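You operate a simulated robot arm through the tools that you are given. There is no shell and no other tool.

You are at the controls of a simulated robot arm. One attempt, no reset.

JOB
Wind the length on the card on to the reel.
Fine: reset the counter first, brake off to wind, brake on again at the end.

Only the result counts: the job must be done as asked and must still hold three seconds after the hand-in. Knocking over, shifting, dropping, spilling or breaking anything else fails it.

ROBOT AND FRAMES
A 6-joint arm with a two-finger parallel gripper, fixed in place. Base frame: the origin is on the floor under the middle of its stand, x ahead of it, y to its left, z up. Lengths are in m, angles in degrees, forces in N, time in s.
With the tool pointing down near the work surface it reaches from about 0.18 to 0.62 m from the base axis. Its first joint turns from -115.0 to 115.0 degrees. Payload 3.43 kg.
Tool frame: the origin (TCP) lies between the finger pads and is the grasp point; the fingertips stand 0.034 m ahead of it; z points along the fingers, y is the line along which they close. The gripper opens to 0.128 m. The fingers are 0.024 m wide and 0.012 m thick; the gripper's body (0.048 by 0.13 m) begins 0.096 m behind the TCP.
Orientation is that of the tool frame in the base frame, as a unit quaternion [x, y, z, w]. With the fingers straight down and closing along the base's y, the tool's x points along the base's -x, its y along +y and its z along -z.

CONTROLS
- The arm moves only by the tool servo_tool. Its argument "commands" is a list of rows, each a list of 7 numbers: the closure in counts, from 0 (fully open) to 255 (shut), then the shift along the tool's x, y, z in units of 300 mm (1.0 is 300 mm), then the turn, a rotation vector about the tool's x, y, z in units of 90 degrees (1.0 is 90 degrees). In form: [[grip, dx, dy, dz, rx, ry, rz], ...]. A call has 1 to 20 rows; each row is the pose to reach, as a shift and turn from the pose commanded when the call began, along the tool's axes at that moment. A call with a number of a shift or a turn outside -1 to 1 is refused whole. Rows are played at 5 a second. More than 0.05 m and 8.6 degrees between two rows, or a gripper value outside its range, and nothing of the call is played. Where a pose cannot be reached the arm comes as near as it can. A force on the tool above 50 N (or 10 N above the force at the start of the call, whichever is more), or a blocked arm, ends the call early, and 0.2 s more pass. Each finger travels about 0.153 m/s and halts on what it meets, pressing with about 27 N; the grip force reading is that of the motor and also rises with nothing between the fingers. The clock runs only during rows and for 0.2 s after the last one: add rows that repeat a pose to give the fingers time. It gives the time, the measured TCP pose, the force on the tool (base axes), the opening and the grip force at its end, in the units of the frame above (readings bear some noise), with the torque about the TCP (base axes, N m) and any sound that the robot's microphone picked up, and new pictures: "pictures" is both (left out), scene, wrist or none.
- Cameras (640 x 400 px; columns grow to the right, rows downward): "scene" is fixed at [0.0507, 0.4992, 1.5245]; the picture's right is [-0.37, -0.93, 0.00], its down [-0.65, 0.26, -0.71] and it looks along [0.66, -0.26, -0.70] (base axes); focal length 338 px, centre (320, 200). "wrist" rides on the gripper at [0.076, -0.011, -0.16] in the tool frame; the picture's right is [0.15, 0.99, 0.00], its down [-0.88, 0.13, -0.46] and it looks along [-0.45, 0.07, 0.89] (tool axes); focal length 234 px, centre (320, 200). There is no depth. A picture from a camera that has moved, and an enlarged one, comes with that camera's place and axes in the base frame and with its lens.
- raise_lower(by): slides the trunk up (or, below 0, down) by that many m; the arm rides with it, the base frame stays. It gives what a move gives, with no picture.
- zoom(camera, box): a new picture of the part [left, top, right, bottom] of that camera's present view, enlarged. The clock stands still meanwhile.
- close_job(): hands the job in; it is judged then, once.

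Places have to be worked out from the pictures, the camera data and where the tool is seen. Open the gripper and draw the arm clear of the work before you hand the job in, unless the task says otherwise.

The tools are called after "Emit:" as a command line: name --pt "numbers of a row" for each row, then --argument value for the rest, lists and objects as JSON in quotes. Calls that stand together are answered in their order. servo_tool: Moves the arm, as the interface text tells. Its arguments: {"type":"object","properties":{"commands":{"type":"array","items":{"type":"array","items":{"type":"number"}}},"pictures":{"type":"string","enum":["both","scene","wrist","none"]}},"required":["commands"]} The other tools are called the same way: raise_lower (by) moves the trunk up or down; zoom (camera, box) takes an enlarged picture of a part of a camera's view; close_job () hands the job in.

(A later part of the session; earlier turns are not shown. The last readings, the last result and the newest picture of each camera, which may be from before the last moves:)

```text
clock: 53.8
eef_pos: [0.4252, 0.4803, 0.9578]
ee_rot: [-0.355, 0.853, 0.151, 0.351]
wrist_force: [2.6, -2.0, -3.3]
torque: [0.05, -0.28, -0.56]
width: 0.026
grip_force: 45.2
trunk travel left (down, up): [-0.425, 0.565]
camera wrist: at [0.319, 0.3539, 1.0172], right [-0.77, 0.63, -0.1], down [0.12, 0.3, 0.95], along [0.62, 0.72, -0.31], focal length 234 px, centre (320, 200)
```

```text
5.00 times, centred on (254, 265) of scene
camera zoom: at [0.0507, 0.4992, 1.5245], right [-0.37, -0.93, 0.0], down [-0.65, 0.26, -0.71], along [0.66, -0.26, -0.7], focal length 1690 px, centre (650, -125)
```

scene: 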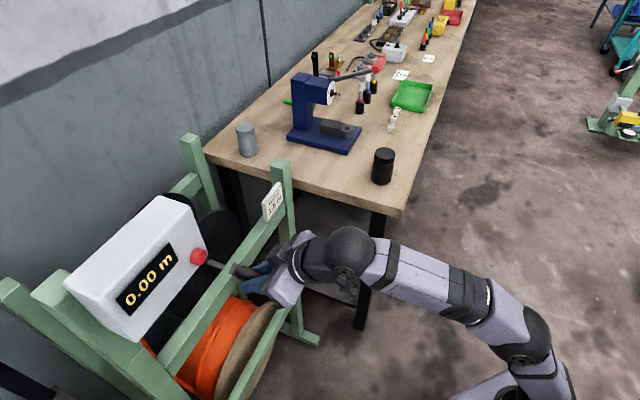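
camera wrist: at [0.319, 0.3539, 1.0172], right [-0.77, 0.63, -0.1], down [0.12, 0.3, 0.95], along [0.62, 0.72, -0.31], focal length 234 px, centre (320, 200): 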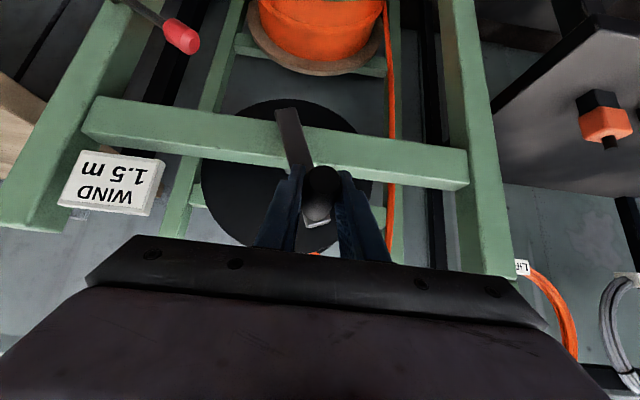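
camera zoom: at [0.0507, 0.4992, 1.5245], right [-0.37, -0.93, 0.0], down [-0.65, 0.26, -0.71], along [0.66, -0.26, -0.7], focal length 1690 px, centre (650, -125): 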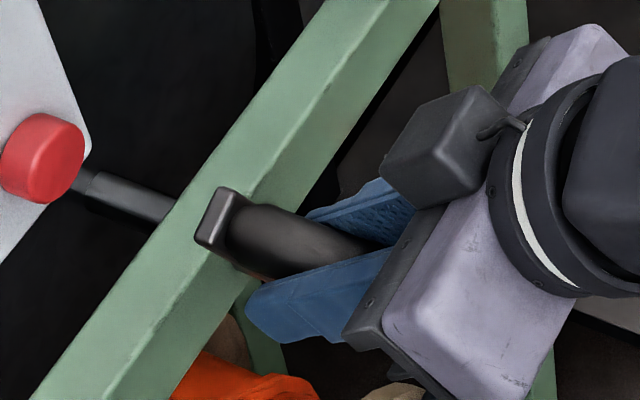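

The handle is gripped firmly (26 mm) with the TCP at t 0.039, z 0.958, and the counter still reads 0.00. The cable enters from the upper left onto the top of the hub, so winding should be clockwise seen from here; I turn about 25° that way slowly as a test.

Emit:
servo_tool --pt "255 -0.0072 -0.0272 -0.0072 0 0 0" --pt "255 -0.0127 -0.0552 -0.0127 0 0 0" --pt "255 -0.0164 -0.0838 -0.0164 0 0 0" --pt "255 -0.0184 -0.1127 -0.0184 0 0 0" --pt "255 -0.0186 -0.1417 -0.0186 0 0 0" --pt "255 -0.0186 -0.1417 -0.0186 0 0 0"

Emit:
zoom --camera "scene" --box '[60, 190, 316, 350]'

```text
clock: 55.2
eef_pos: [0.4561, 0.4499, 0.9667]
ee_rot: [-0.353, 0.852, 0.15, 0.356]
wrist_force: [3.3, 9.2, 11.6]
torque: [0.28, -0.13, -0.72]
width: 0.0258
grip_force: 45.3
trunk travel left (down, up): [-0.425, 0.565]
camera wrist: at [0.3482, 0.3239, 1.0257], right [-0.77, 0.63, -0.1], down [0.12, 0.3, 0.95], along [0.62, 0.72, -0.3], focal length 234 px, centre (320, 200)
```

scene: 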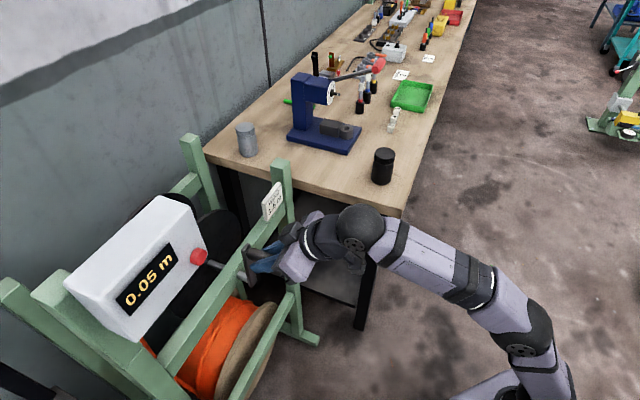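
wrist: 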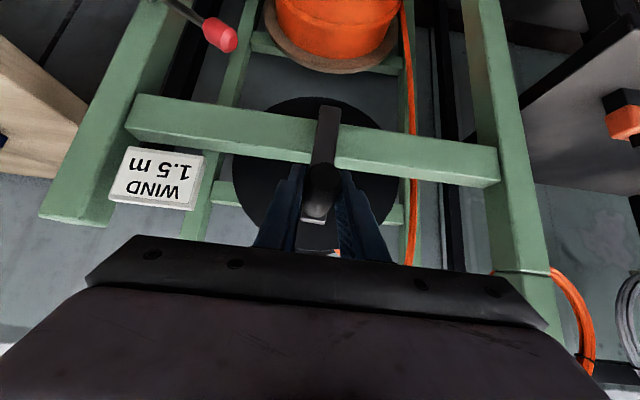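

```text
2.50 times, centred on (188, 270) of scene
camera zoom: at [0.0507, 0.4992, 1.5245], right [-0.37, -0.93, 0.0], down [-0.65, 0.26, -0.71], along [0.66, -0.26, -0.7], focal length 845 px, centre (650, 25)
```

zoom: 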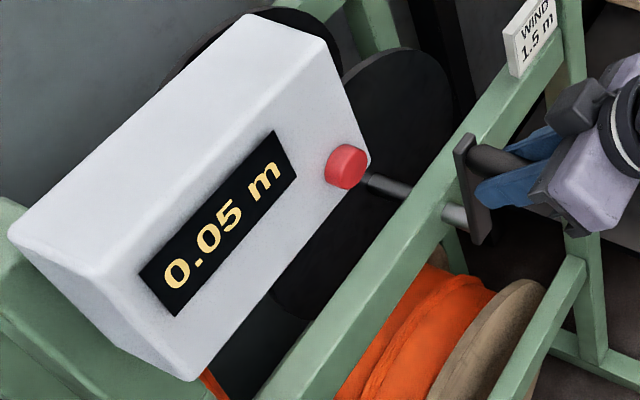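

The counter rose to 0.05 m for about 25°, so clockwise is right and one turn gives roughly 0.7 m. I continue clockwise another 30° and watch the radial force to refine the circle.

Emit:
servo_tool --pt "255 0.0021 -0.0347 0.0021 0 0 0" --pt "255 0.0069 -0.0689 0.0069 0 0 0" --pt "255 0.014 -0.1023 0.014 0 0 0" --pt "255 0.0237 -0.1343 0.0237 0 0 0" --pt "255 0.0356 -0.1648 0.0356 0 0 0" --pt "255 0.0356 -0.1648 0.0356 0 0 0"

Emit:
zoom --camera "scene" --box '[60, 190, 316, 350]'

Emit:
zoom --camera "wrist" --box '[240, 90, 400, 230]'

```text
clock: 56.6
eef_pos: [0.4905, 0.4171, 0.9483]
ee_rot: [-0.353, 0.854, 0.15, 0.351]
wrist_force: [-8.8, 6.3, 5.1]
torque: [0.27, 0.96, -0.71]
width: 0.0257
grip_force: 45.5
trunk travel left (down, up): [-0.425, 0.565]
camera wrist: at [0.382, 0.2906, 1.008], right [-0.78, 0.62, -0.1], down [0.12, 0.3, 0.95], along [0.62, 0.72, -0.31], focal length 234 px, centre (320, 200)
```

scene: 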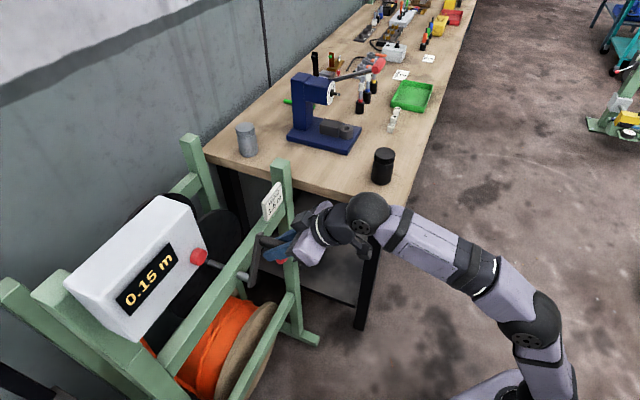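
wrist: 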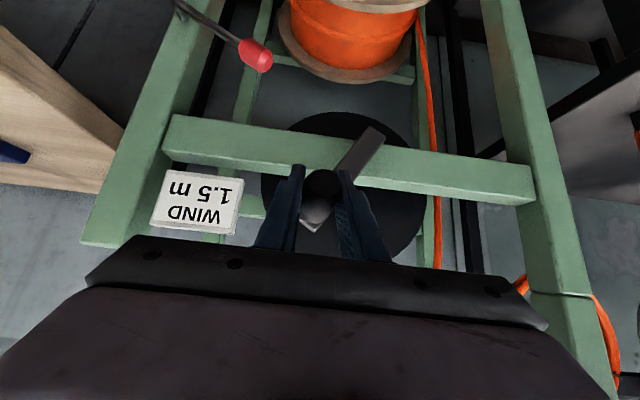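

```text
2.50 times, centred on (188, 270) of scene
camera zoom: at [0.0507, 0.4992, 1.5245], right [-0.37, -0.93, 0.0], down [-0.65, 0.26, -0.71], along [0.66, -0.26, -0.7], focal length 845 px, centre (650, 25)
```

zoom: 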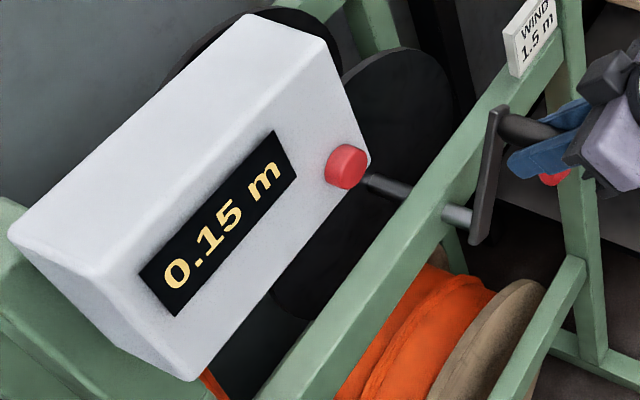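

```text
2.86 times, centred on (320, 160) of wrist
camera zoom: at [0.382, 0.2906, 1.008], right [-0.78, 0.62, -0.1], down [0.12, 0.3, 0.95], along [0.62, 0.72, -0.31], focal length 669 px, centre (320, 314)
```

zoom: 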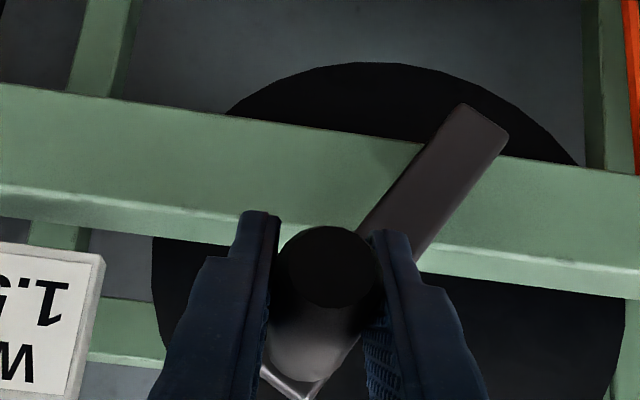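

The counter reads 0.15 m and the force is almost purely tangential drag (about 12 N). I zoom on the crank from both cameras to pin down where the shaft meets the arm.

Emit:
zoom --camera "scene" --box '[216, 220, 296, 300]'

Emit:
zoom --camera "wrist" --box '[310, 100, 406, 180]'

```text
5.00 times, centred on (256, 260) of scene
camera zoom: at [0.0507, 0.4992, 1.5245], right [-0.37, -0.93, 0.0], down [-0.65, 0.26, -0.71], along [0.66, -0.26, -0.7], focal length 1690 px, centre (640, -100)
```

zoom: 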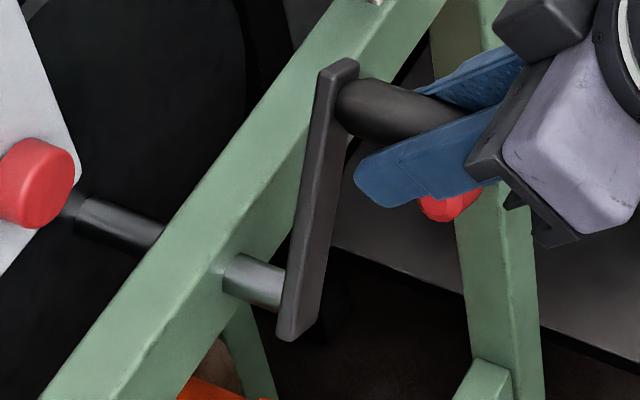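

```text
5.00 times, centred on (358, 140) of wrist
camera zoom: at [0.382, 0.2906, 1.008], right [-0.78, 0.62, -0.1], down [0.12, 0.3, 0.95], along [0.62, 0.72, -0.31], focal length 1171 px, centre (130, 500)
```

zoom: 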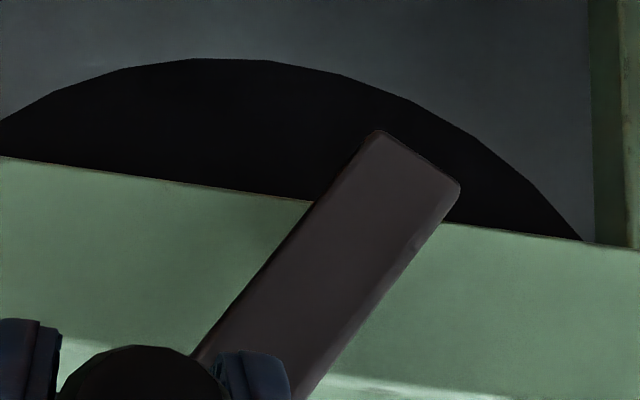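

The shaft meets the arm about 18 mm from its end, giving a radius near 0.095 m about (t≈0, z≈0.869). I go on clockwise by 40° with this refined circle.

Emit:
servo_tool --pt "255 0.021 -0.0273 0.021 0 0 0" --pt "255 0.0427 -0.059 0.0427 0 0 0" --pt "255 0.0674 -0.0863 0.0674 0 0 0" --pt "255 0.0945 -0.1083 0.0945 0 0 0" --pt "255 0.1233 -0.125 0.1233 0 0 0" --pt "255 0.1233 -0.125 0.1233 0 0 0"

Emit:
zoom --camera "scene" --box '[60, 190, 316, 350]'

Emit:
zoom --camera "wrist" --box '[240, 90, 400, 230]'

```text
clock: 58.0
eef_pos: [0.5193, 0.3893, 0.8988]
ee_rot: [-0.353, 0.853, 0.15, 0.354]
wrist_force: [6.3, 1.9, 13.1]
torque: [0.67, 0.34, -0.28]
width: 0.0256
grip_force: 44.6
trunk travel left (down, up): [-0.425, 0.565]
camera wrist: at [0.4096, 0.2625, 0.957], right [-0.77, 0.63, -0.1], down [0.12, 0.3, 0.95], along [0.62, 0.72, -0.3], focal length 234 px, centre (320, 200)
```

scene: 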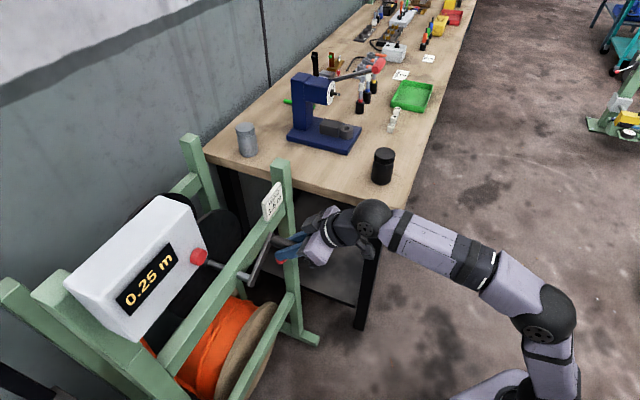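
wrist: 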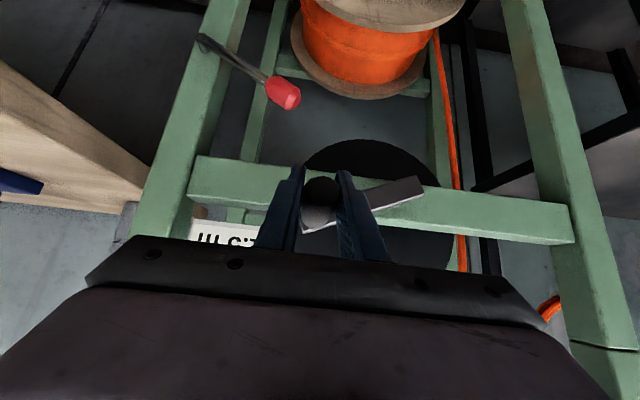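

```text
2.50 times, centred on (188, 270) of scene
camera zoom: at [0.0507, 0.4992, 1.5245], right [-0.37, -0.93, 0.0], down [-0.65, 0.26, -0.71], along [0.66, -0.26, -0.7], focal length 845 px, centre (650, 25)
```

zoom: 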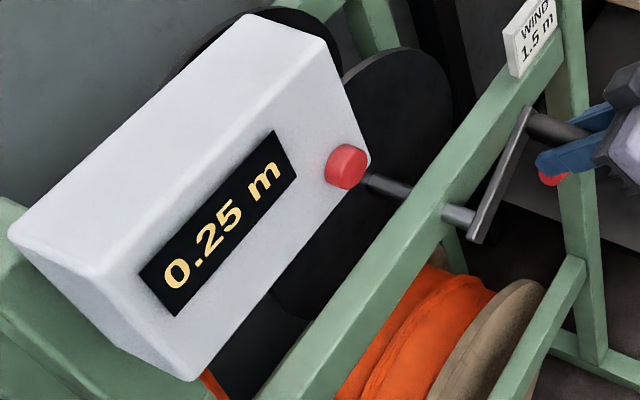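

```text
2.86 times, centred on (320, 160) of wrist
camera zoom: at [0.4096, 0.2625, 0.957], right [-0.77, 0.63, -0.1], down [0.12, 0.3, 0.95], along [0.62, 0.72, -0.3], focal length 669 px, centre (320, 314)
```

zoom: 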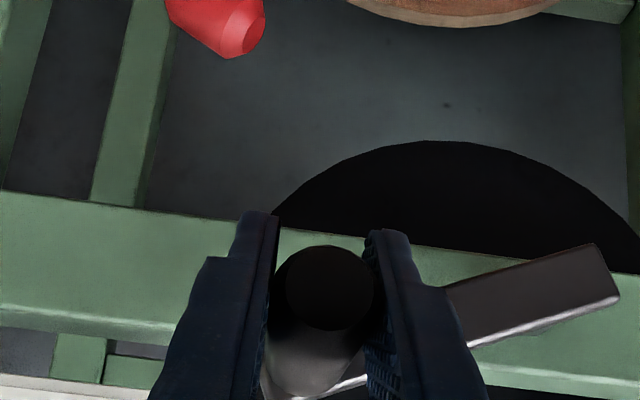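

The counter reads 0.25 m after about 95° in total, so about 0.95 m per turn, possibly displayed in 0.05 m steps. The fitted circle is centre (t 0.001, z 0.868), radius 0.0975; I continue 48° clockwise.

Emit:
servo_tool --pt "255 0.0318 -0.0153 0.0318 0 0 0" --pt "255 0.0636 -0.02 0.0636 0 0 0" --pt "255 0.0957 -0.0187 0.0957 0 0 0" --pt "255 0.1273 -0.0107 0.1273 0 0 0" --pt "255 0.1577 0.0033 0.1577 0 0 0" --pt "255 0.1867 0.0233 0.1867 0 0 0" --pt "255 0.1867 0.0233 0.1867 0 0 0"

Emit:
zoom --camera "scene" --box '[60, 190, 316, 350]'

Emit:
zoom --camera "wrist" --box '[240, 90, 400, 230]'

```text
clock: 59.6
eef_pos: [0.5182, 0.3878, 0.809]
ee_rot: [-0.351, 0.858, 0.146, 0.346]
wrist_force: [20.5, -33.8, -17.9]
torque: [1.12, 0.0, 0.55]
width: 0.0258
grip_force: 45.0
trunk travel left (down, up): [-0.425, 0.565]
camera wrist: at [0.4103, 0.2631, 0.8717], right [-0.77, 0.63, -0.09], down [0.14, 0.31, 0.94], along [0.62, 0.71, -0.32], focal length 234 px, centre (320, 200)
```

scene: 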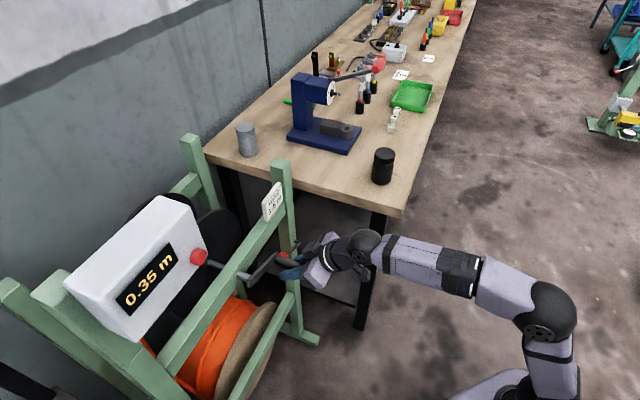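
wrist: 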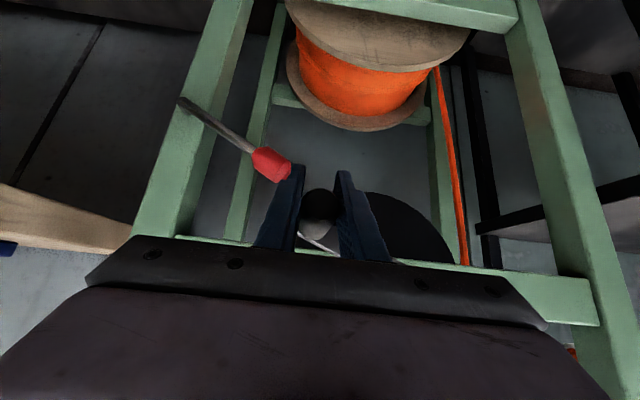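

```text
2.50 times, centred on (188, 270) of scene
camera zoom: at [0.0507, 0.4992, 1.5245], right [-0.37, -0.93, 0.0], down [-0.65, 0.26, -0.71], along [0.66, -0.26, -0.7], focal length 845 px, centre (650, 25)
```

zoom: 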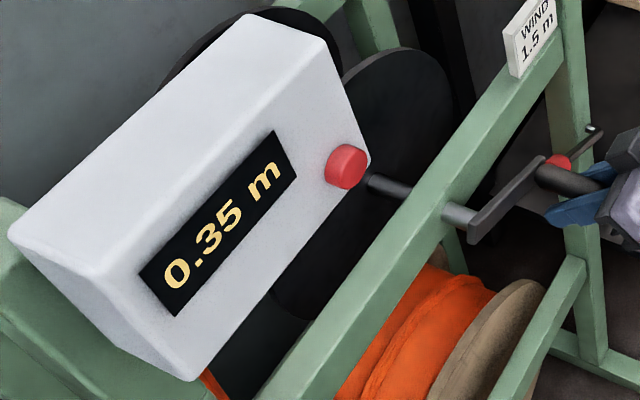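

```text
2.86 times, centred on (320, 160) of wrist
camera zoom: at [0.4103, 0.2631, 0.8717], right [-0.77, 0.63, -0.09], down [0.14, 0.31, 0.94], along [0.62, 0.71, -0.32], focal length 669 px, centre (320, 314)
```

zoom: 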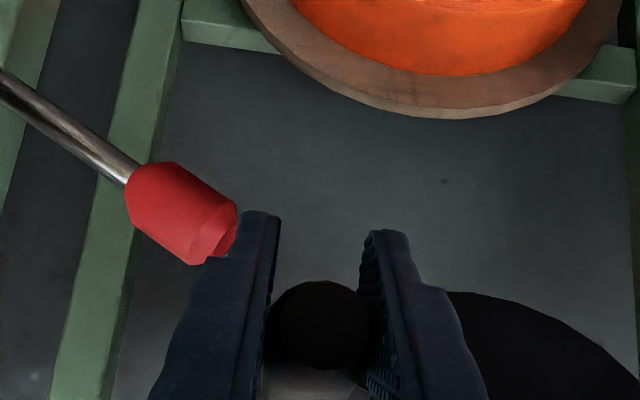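

The counter reads 0.35 m, but the load rose to 43 N radially: in the wrist view the handle has crept about 17 mm up along the pads, because it spins against them while the tool moves down. I open slightly, re-centre on the handle at about t −0.0885, z 0.8265 and will re-grip there.

Emit:
servo_tool --pt "165 0 0 0 0 0 0" --pt "165 0 0 0 0 0 0" --pt "165 -0.0172 -0.0167 -0.0172 0 0 0" --pt "165 -0.0172 -0.0167 -0.0172 0 0 0" --pt "165 -0.0172 -0.0167 -0.0172 0 0 0"

Emit:
zoom --camera "wrist" --box '[240, 90, 400, 230]'

Emit:
zoom --camera "scene" --box '[60, 190, 316, 350]'

```text
clock: 60.8
eef_pos: [0.5174, 0.3929, 0.825]
ee_rot: [-0.354, 0.853, 0.151, 0.353]
wrist_force: [0.1, -0.3, -0.5]
torque: [-0.02, 0.0, 0.04]
width: 0.0452
grip_force: 0.1
trunk travel left (down, up): [-0.425, 0.565]
camera wrist: at [0.4088, 0.266, 0.8839], right [-0.78, 0.62, -0.1], down [0.12, 0.3, 0.95], along [0.62, 0.72, -0.31], focal length 234 px, centre (320, 200)
```

scene: 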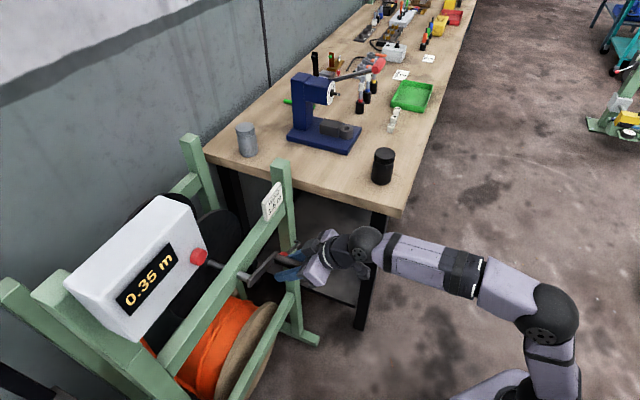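
wrist: 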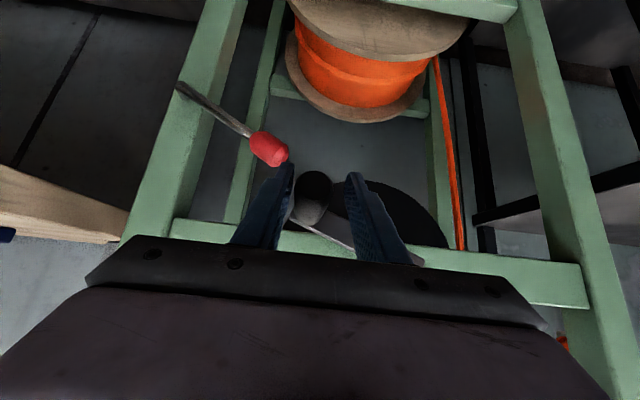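

```text
2.86 times, centred on (320, 160) of wrist
camera zoom: at [0.4088, 0.266, 0.8839], right [-0.78, 0.62, -0.1], down [0.12, 0.3, 0.95], along [0.62, 0.72, -0.31], focal length 669 px, centre (320, 314)
```

zoom: 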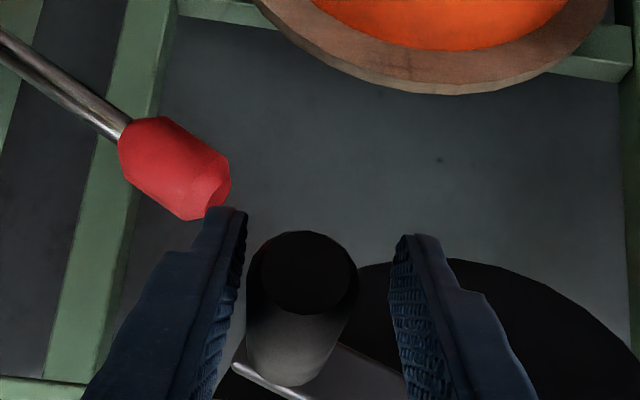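

```text
2.50 times, centred on (188, 270) of scene
camera zoom: at [0.0507, 0.4992, 1.5245], right [-0.37, -0.93, 0.0], down [-0.65, 0.26, -0.71], along [0.66, -0.26, -0.7], focal length 845 px, centre (650, 25)
```

zoom: 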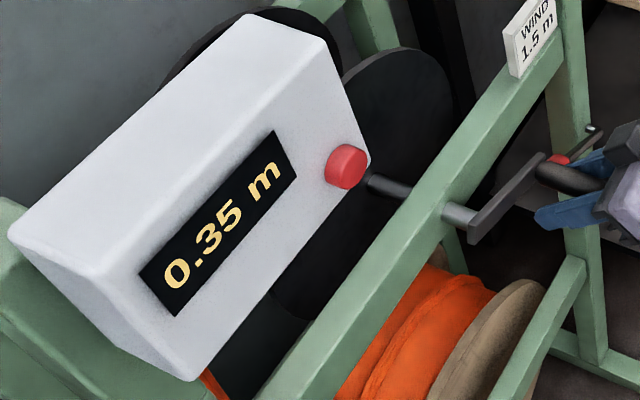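

The crank stays put when released (0.35 m), and the handle is now measured at t≈−0.0935, z≈0.829, which fits a circle of radius 0.100 m about (t 0, z 0.866). I re-centre, grip, and wind through the bottom arc by about 98°.

Emit:
servo_tool --pt "165 -0.0094 -0.0183 -0.0094 0 0 0" --pt "165 -0.0094 -0.0183 -0.0094 0 0 0" --pt "210 -0.0094 -0.0183 -0.0094 0 0 0" --pt "255 -0.0094 -0.0183 -0.0094 0 0 0" --pt "255 -0.0094 -0.0183 -0.0094 0 0 0" --pt "255 -0.0094 -0.0183 -0.0094 0 0 0" --pt "255 0.0165 -0.0003 0.0165 0 0 0" --pt "255 0.041 0.0213 0.041 0 0 0" --pt "255 0.0634 0.0473 0.0634 0 0 0" --pt "255 0.0834 0.0767 0.0834 0 0 0" --pt "255 0.1006 0.1093 0.1006 0 0 0" --pt "255 0.115 0.1447 0.115 0 0 0" --pt "255 0.1263 0.1823 0.1263 0 0 0" --pt "255 0.1343 0.2217 0.1343 0 0 0" --pt "255 0.1388 0.262 0.1388 0 0 0" --pt "255 0.1398 0.3027 0.1398 0 0 0" --pt "255 0.1372 0.3433 0.1372 0 0 0" --pt "255 0.131 0.3833 0.131 0 0 0" --pt "255 0.1216 0.4217 0.1216 0 0 0" --pt "255 0.1089 0.4583 0.1089 0 0 0"

Emit:
zoom --camera "wrist" --box '[240, 90, 400, 230]'

Emit:
zoom --camera "scene" --box '[60, 190, 316, 350]'

```text
clock: 65.0
eef_pos: [0.4188, 0.4877, 0.7795]
ee_rot: [-0.353, 0.853, 0.151, 0.352]
wrist_force: [5.1, -9.3, -5.0]
torque: [0.48, 0.81, -0.47]
width: 0.0254
grip_force: 45.0
trunk travel left (down, up): [-0.425, 0.565]
camera wrist: at [0.3116, 0.3625, 0.8378], right [-0.77, 0.63, -0.09], down [0.12, 0.3, 0.95], along [0.62, 0.72, -0.31], focal length 234 px, centre (320, 200)
```

scene: 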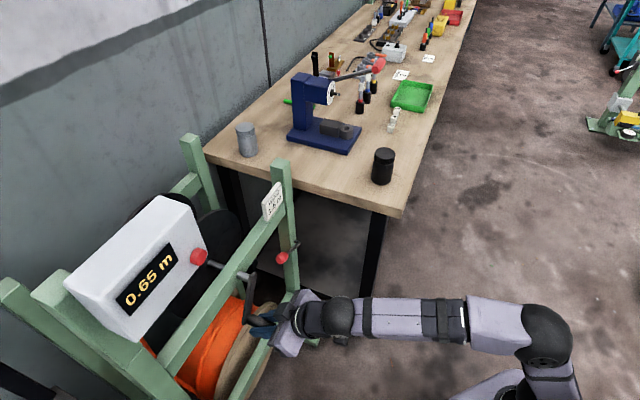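
wrist: 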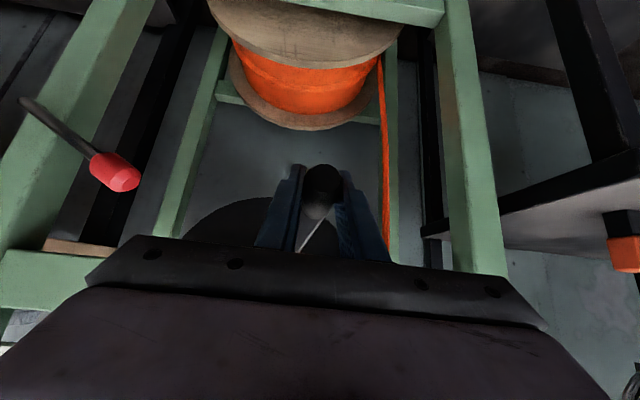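

```text
2.86 times, centred on (320, 160) of wrist
camera zoom: at [0.3116, 0.3625, 0.8378], right [-0.77, 0.63, -0.09], down [0.12, 0.3, 0.95], along [0.62, 0.72, -0.31], focal length 669 px, centre (320, 314)
```

zoom: 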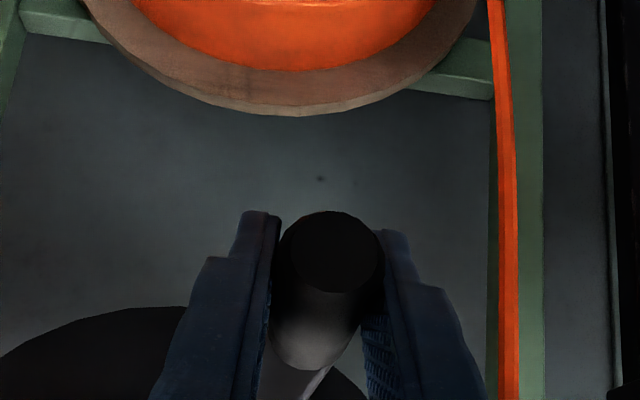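

```text
2.50 times, centred on (188, 270) of scene
camera zoom: at [0.0507, 0.4992, 1.5245], right [-0.37, -0.93, 0.0], down [-0.65, 0.26, -0.71], along [0.66, -0.26, -0.7], focal length 845 px, centre (650, 25)
```

zoom: 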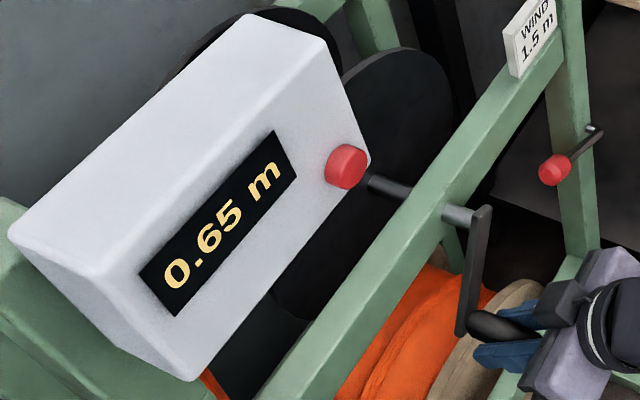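

The counter reads 0.65 m with the handle still well centred (θ≈−209°), and the force is modest. I continue up the left side by about 49°, then check the creep.

Emit:
servo_tool --pt "255 -0.0158 0.0343 -0.0158 0 0 0" --pt "255 -0.0344 0.0657 -0.0344 0 0 0" --pt "255 -0.0554 0.0933 -0.0554 0 0 0" --pt "255 -0.079 0.1173 -0.079 0 0 0" --pt "255 -0.1042 0.137 -0.1042 0 0 0" --pt "255 -0.1308 0.1523 -0.1308 0 0 0" --pt "255 -0.1589 0.1627 -0.1589 0 0 0"

Emit:
zoom --camera "wrist" --box '[240, 90, 400, 230]'

Emit:
zoom --camera "scene" --box '[60, 190, 316, 350]'

```text
clock: 66.6
eef_pos: [0.3845, 0.5233, 0.8456]
ee_rot: [-0.353, 0.854, 0.15, 0.352]
wrist_force: [4.9, -6.7, -6.2]
torque: [-0.09, 0.65, -1.14]
width: 0.0255
grip_force: 45.0
trunk travel left (down, up): [-0.425, 0.565]
camera wrist: at [0.2774, 0.3966, 0.9056], right [-0.78, 0.62, -0.1], down [0.12, 0.3, 0.95], along [0.62, 0.72, -0.31], focal length 234 px, centre (320, 200)
```

scene: 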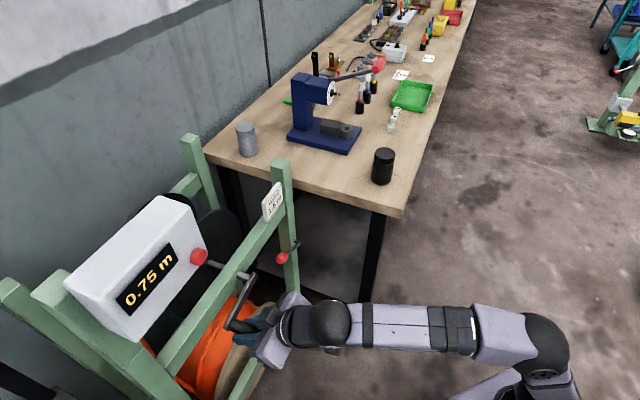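
wrist: 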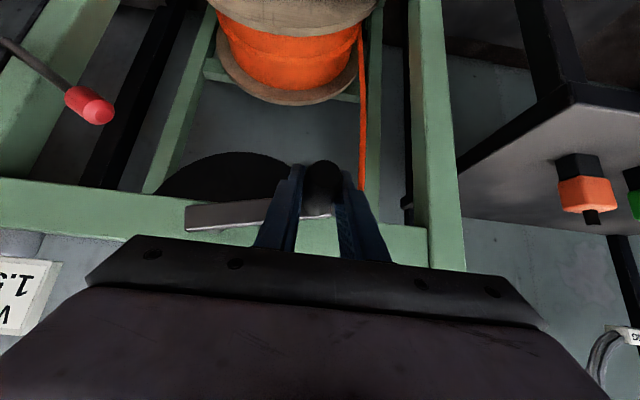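

```text
2.86 times, centred on (320, 160) of wrist
camera zoom: at [0.2774, 0.3966, 0.9056], right [-0.78, 0.62, -0.1], down [0.12, 0.3, 0.95], along [0.62, 0.72, -0.31], focal length 669 px, centre (320, 314)
```

zoom: 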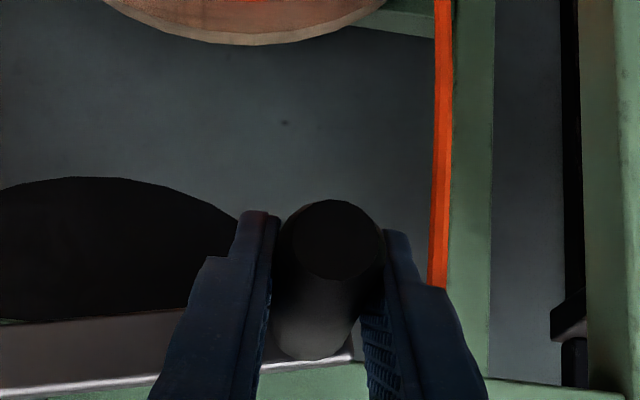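

```text
2.50 times, centred on (188, 270) of scene
camera zoom: at [0.0507, 0.4992, 1.5245], right [-0.37, -0.93, 0.0], down [-0.65, 0.26, -0.71], along [0.66, -0.26, -0.7], focal length 845 px, centre (650, 25)
```

zoom: 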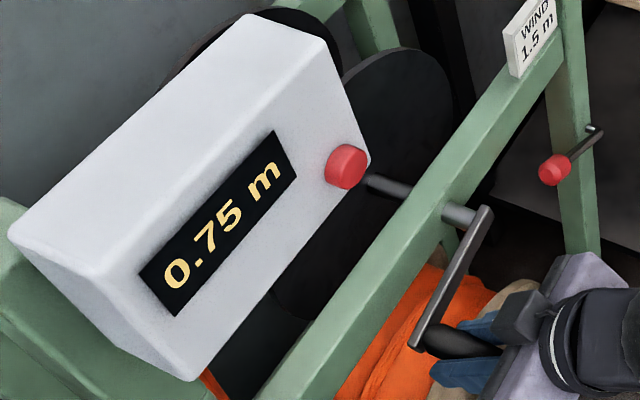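

The counter reads 0.75 m at θ≈−256° with only about 4 mm of creep. I continue up the left side by another 35°.

Emit:
servo_tool --pt "255 -0.0285 0.0057 -0.0285 0 0 0" --pt "255 -0.0575 0.0063 -0.0575 0 0 0" --pt "255 -0.086 0.002 -0.086 0 0 0" --pt "255 -0.1143 -0.0073 -0.1143 0 0 0" --pt "255 -0.1414 -0.0213 -0.1414 0 0 0"

Emit:
zoom --camera "wrist" --box '[240, 90, 400, 230]'

Emit:
zoom --camera "scene" --box '[60, 190, 316, 350]'

```text
clock: 67.8
eef_pos: [0.3881, 0.521, 0.9078]
ee_rot: [-0.354, 0.853, 0.151, 0.352]
wrist_force: [-7.6, 3.9, -6.2]
torque: [-0.33, 1.2, -1.41]
width: 0.0257
grip_force: 45.2
trunk travel left (down, up): [-0.425, 0.565]
camera wrist: at [0.2799, 0.3942, 0.9663], right [-0.78, 0.62, -0.09], down [0.12, 0.3, 0.95], along [0.62, 0.72, -0.31], focal length 234 px, centre (320, 200)
```

scene: 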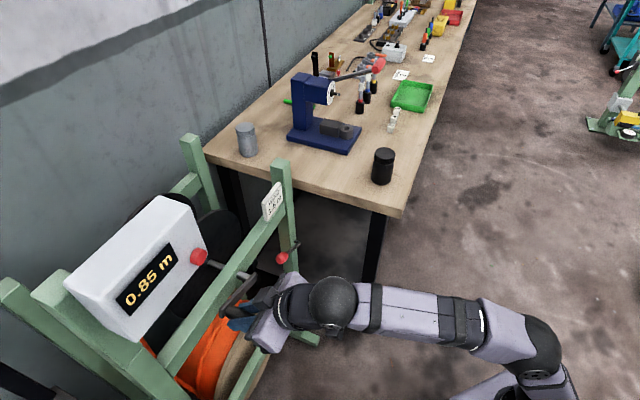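
wrist: 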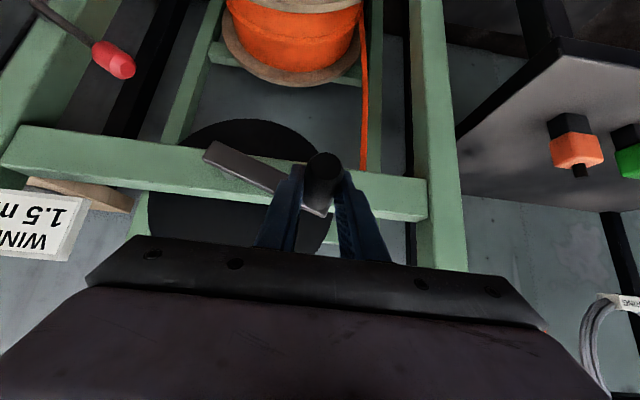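

```text
2.86 times, centred on (320, 160) of wrist
camera zoom: at [0.2799, 0.3942, 0.9663], right [-0.78, 0.62, -0.09], down [0.12, 0.3, 0.95], along [0.62, 0.72, -0.31], focal length 669 px, centre (320, 314)
```

zoom: 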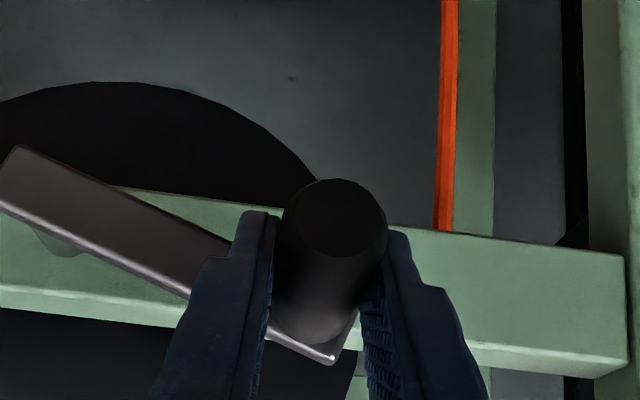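

```text
2.50 times, centred on (188, 270) of scene
camera zoom: at [0.0507, 0.4992, 1.5245], right [-0.37, -0.93, 0.0], down [-0.65, 0.26, -0.71], along [0.66, -0.26, -0.7], focal length 845 px, centre (650, 25)
```

zoom: 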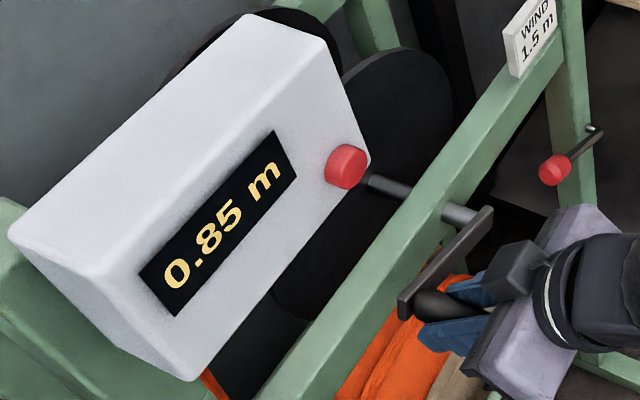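

The counter reads 0.85 m at about θ −289°, with the handle 9 mm low in the pads. I re-grip centred on it and wind across the top arc by about 98°.

Emit:
servo_tool --pt "165 0 0 0 0 0 0" --pt "165 0.0179 0.007 0.0179 0 0 0" --pt "165 0.0179 0.007 0.0179 0 0 0" --pt "220 0.0179 0.007 0.0179 0 0 0" --pt "255 0.0179 0.007 0.0179 0 0 0" --pt "255 0.0179 0.007 0.0179 0 0 0" --pt "255 -0.0092 -0.006 -0.0092 0 0 0" --pt "255 -0.0344 -0.0263 -0.0344 0 0 0" --pt "255 -0.0575 -0.0507 -0.0575 0 0 0" --pt "255 -0.0785 -0.0787 -0.0785 0 0 0" --pt "255 -0.0966 -0.1103 -0.0966 0 0 0" --pt "255 -0.1122 -0.1447 -0.1122 0 0 0" --pt "255 -0.1247 -0.1817 -0.1247 0 0 0" --pt "255 -0.1336 -0.2203 -0.1336 0 0 0" --pt "255 -0.1393 -0.2603 -0.1393 0 0 0" --pt "255 -0.1417 -0.301 -0.1417 0 0 0" --pt "255 -0.1402 -0.342 -0.1402 0 0 0" --pt "255 -0.1355 -0.3823 -0.1355 0 0 0" --pt "255 -0.1273 -0.4213 -0.1273 0 0 0" --pt "255 -0.1157 -0.4587 -0.1157 0 0 0"

Emit:
zoom --camera "wrist" --box '[240, 90, 400, 230]'

Emit:
zoom --camera "scene" --box '[60, 190, 316, 350]'

```text
clock: 72.0
eef_pos: [0.4855, 0.4213, 0.9537]
ee_rot: [-0.354, 0.855, 0.149, 0.35]
wrist_force: [-7.1, 2.9, 4.7]
torque: [0.07, 0.82, -1.03]
width: 0.0253
grip_force: 45.1
trunk travel left (down, up): [-0.425, 0.565]
camera wrist: at [0.3777, 0.2953, 1.0132], right [-0.78, 0.62, -0.1], down [0.13, 0.3, 0.94], along [0.62, 0.72, -0.31], focal length 234 px, centre (320, 200)
```

scene: 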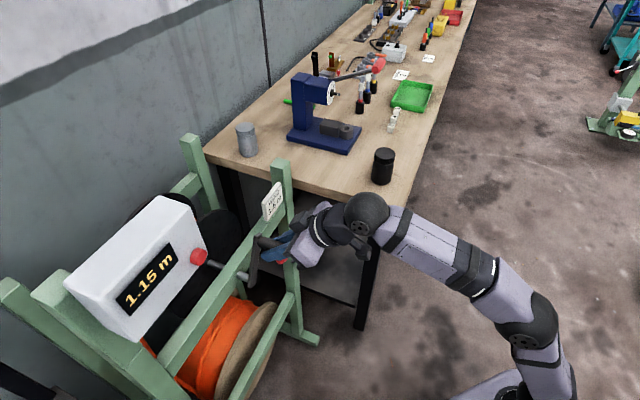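
wrist: 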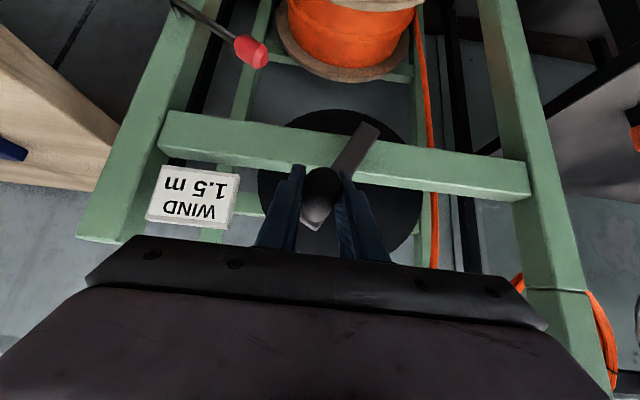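

```text
2.86 times, centred on (320, 160) of wrist
camera zoom: at [0.3777, 0.2953, 1.0132], right [-0.78, 0.62, -0.1], down [0.13, 0.3, 0.94], along [0.62, 0.72, -0.31], focal length 669 px, centre (320, 314)
```

zoom: 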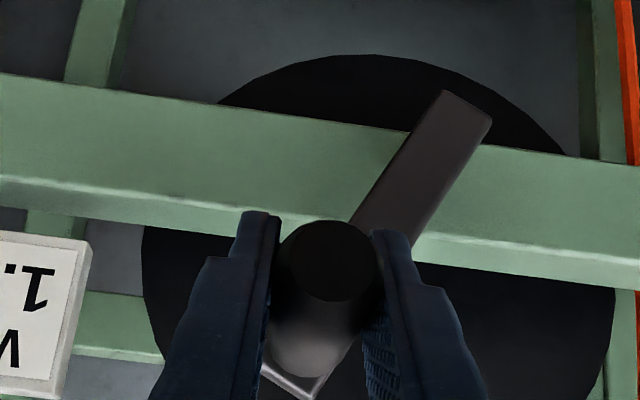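

```text
2.50 times, centred on (188, 270) of scene
camera zoom: at [0.0507, 0.4992, 1.5245], right [-0.37, -0.93, 0.0], down [-0.65, 0.26, -0.71], along [0.66, -0.26, -0.7], focal length 845 px, centre (650, 25)
```

zoom: 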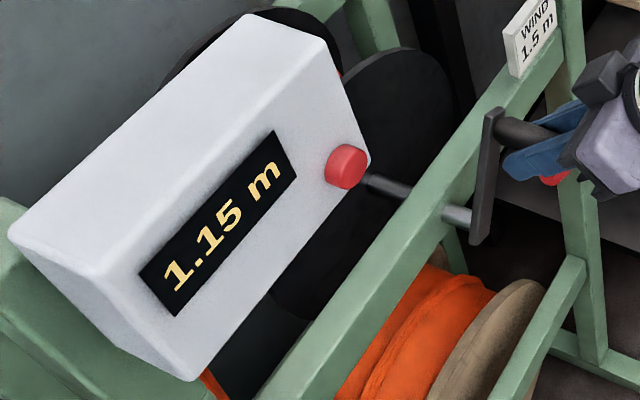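

The counter reads 1.15 m at about 410° total, giving about 0.99–1.0 m per turn with a display that seems to step in 0.05 m. I continue down the right side by 42° in the same grip.

Emit:
servo_tool --pt "255 0.0146 -0.035 0.0146 0 0 0" --pt "255 0.0323 -0.0677 0.0323 0 0 0" --pt "255 0.0526 -0.0967 0.0526 0 0 0" --pt "255 0.0752 -0.122 0.0752 0 0 0" --pt "255 0.0999 -0.143 0.0999 0 0 0" --pt "255 0.1261 -0.16 0.1261 0 0 0"

Emit:
zoom --camera "wrist" --box '[240, 90, 400, 230]'

Emit:
zoom --camera "scene" --box '[60, 190, 316, 350]'

```text
clock: 73.4
eef_pos: [0.5182, 0.388, 0.9027]
ee_rot: [-0.354, 0.853, 0.151, 0.354]
wrist_force: [-7.5, 7.7, 8.1]
torque: [0.22, 1.07, -0.59]
width: 0.0256
grip_force: 45.3
trunk travel left (down, up): [-0.425, 0.565]
camera wrist: at [0.4105, 0.262, 0.9616], right [-0.78, 0.62, -0.1], down [0.12, 0.3, 0.95], along [0.62, 0.72, -0.31], focal length 234 px, centre (320, 200)
```

scene: 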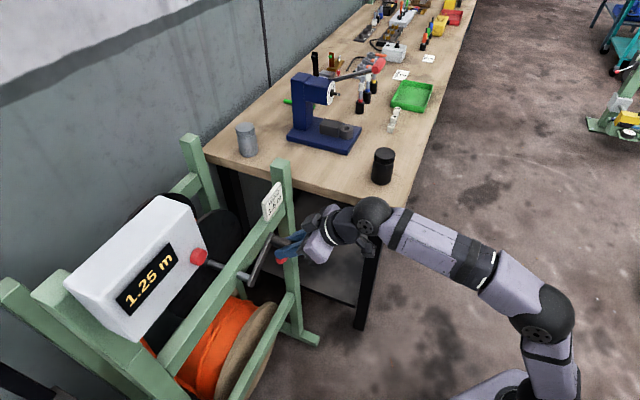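
wrist: 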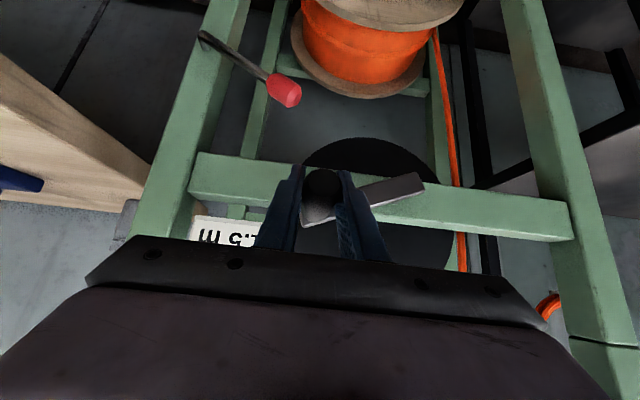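

```text
2.86 times, centred on (320, 160) of wrist
camera zoom: at [0.4105, 0.262, 0.9616], right [-0.78, 0.62, -0.1], down [0.12, 0.3, 0.95], along [0.62, 0.72, -0.31], focal length 669 px, centre (320, 314)
```

zoom: 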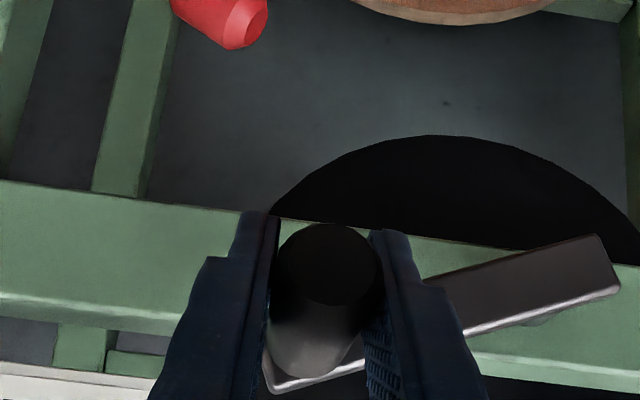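

```text
2.50 times, centred on (188, 270) of scene
camera zoom: at [0.0507, 0.4992, 1.5245], right [-0.37, -0.93, 0.0], down [-0.65, 0.26, -0.71], along [0.66, -0.26, -0.7], focal length 845 px, centre (650, 25)
```

zoom: 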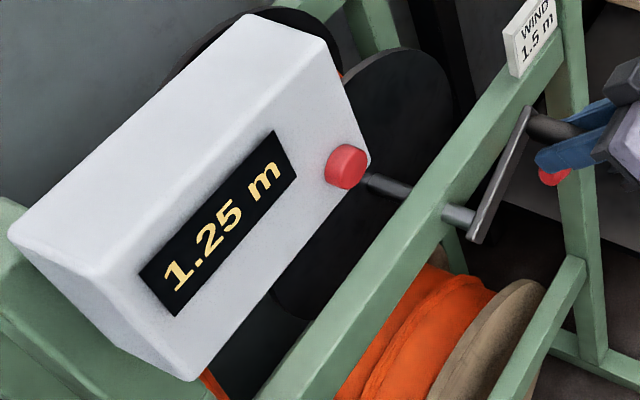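

The counter reads 1.25 m at about 450° total, so very close to 1.00 m per turn. I continue down the right side to about −471° commanded, then I will re-grip for the last part.

Emit:
servo_tool --pt "255 0.0276 -0.0123 0.0276 0 0 0" --pt "255 0.0561 -0.0197 0.0561 0 0 0" --pt "255 0.0849 -0.022 0.0849 0 0 0" --pt "255 0.1136 -0.0193 0.1136 0 0 0" --pt "255 0.1419 -0.012 0.1419 0 0 0" --pt "255 0.1695 0.0003 0.1695 0 0 0"

Emit:
zoom --camera "wrist" --box '[240, 90, 400, 230]'

Emit:
zoom --camera "scene" --box '[60, 190, 316, 350]'

```text
clock: 74.8
eef_pos: [0.5217, 0.3848, 0.8311]
ee_rot: [-0.353, 0.853, 0.15, 0.354]
wrist_force: [7.2, -6.2, 7.8]
torque: [1.15, -0.03, 0.08]
width: 0.0257
grip_force: 44.8
trunk travel left (down, up): [-0.425, 0.565]
camera wrist: at [0.4133, 0.2591, 0.8889], right [-0.77, 0.63, -0.1], down [0.12, 0.3, 0.95], along [0.62, 0.72, -0.31], focal length 234 px, centre (320, 200)
```

scene: 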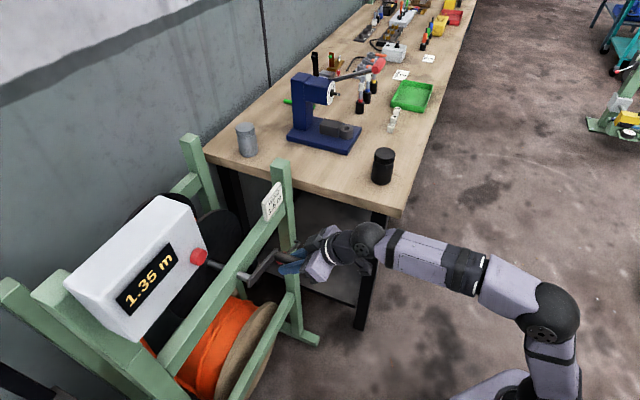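
wrist: 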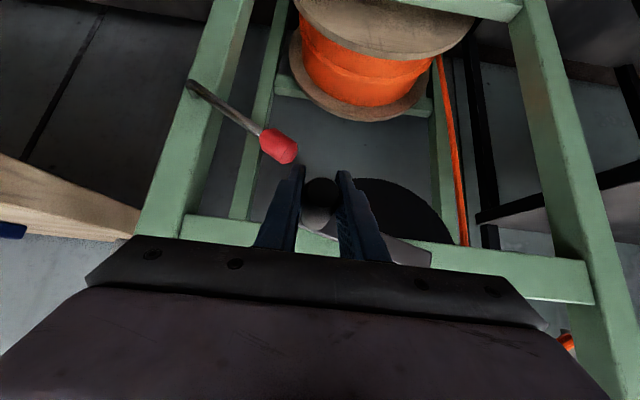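

```text
2.86 times, centred on (320, 160) of wrist
camera zoom: at [0.4133, 0.2591, 0.8889], right [-0.77, 0.63, -0.1], down [0.12, 0.3, 0.95], along [0.62, 0.72, -0.31], focal length 669 px, centre (320, 314)
```

zoom: 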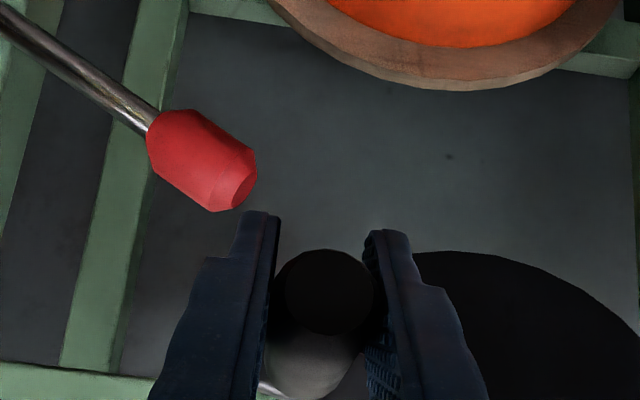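

```text
2.50 times, centred on (188, 270) of scene
camera zoom: at [0.0507, 0.4992, 1.5245], right [-0.37, -0.93, 0.0], down [-0.65, 0.26, -0.71], along [0.66, -0.26, -0.7], focal length 845 px, centre (650, 25)
```

zoom: 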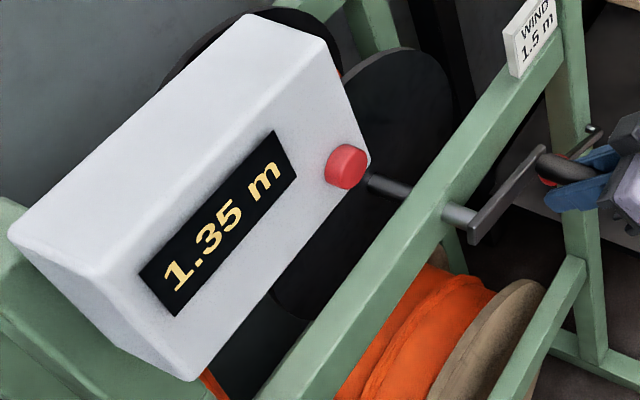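

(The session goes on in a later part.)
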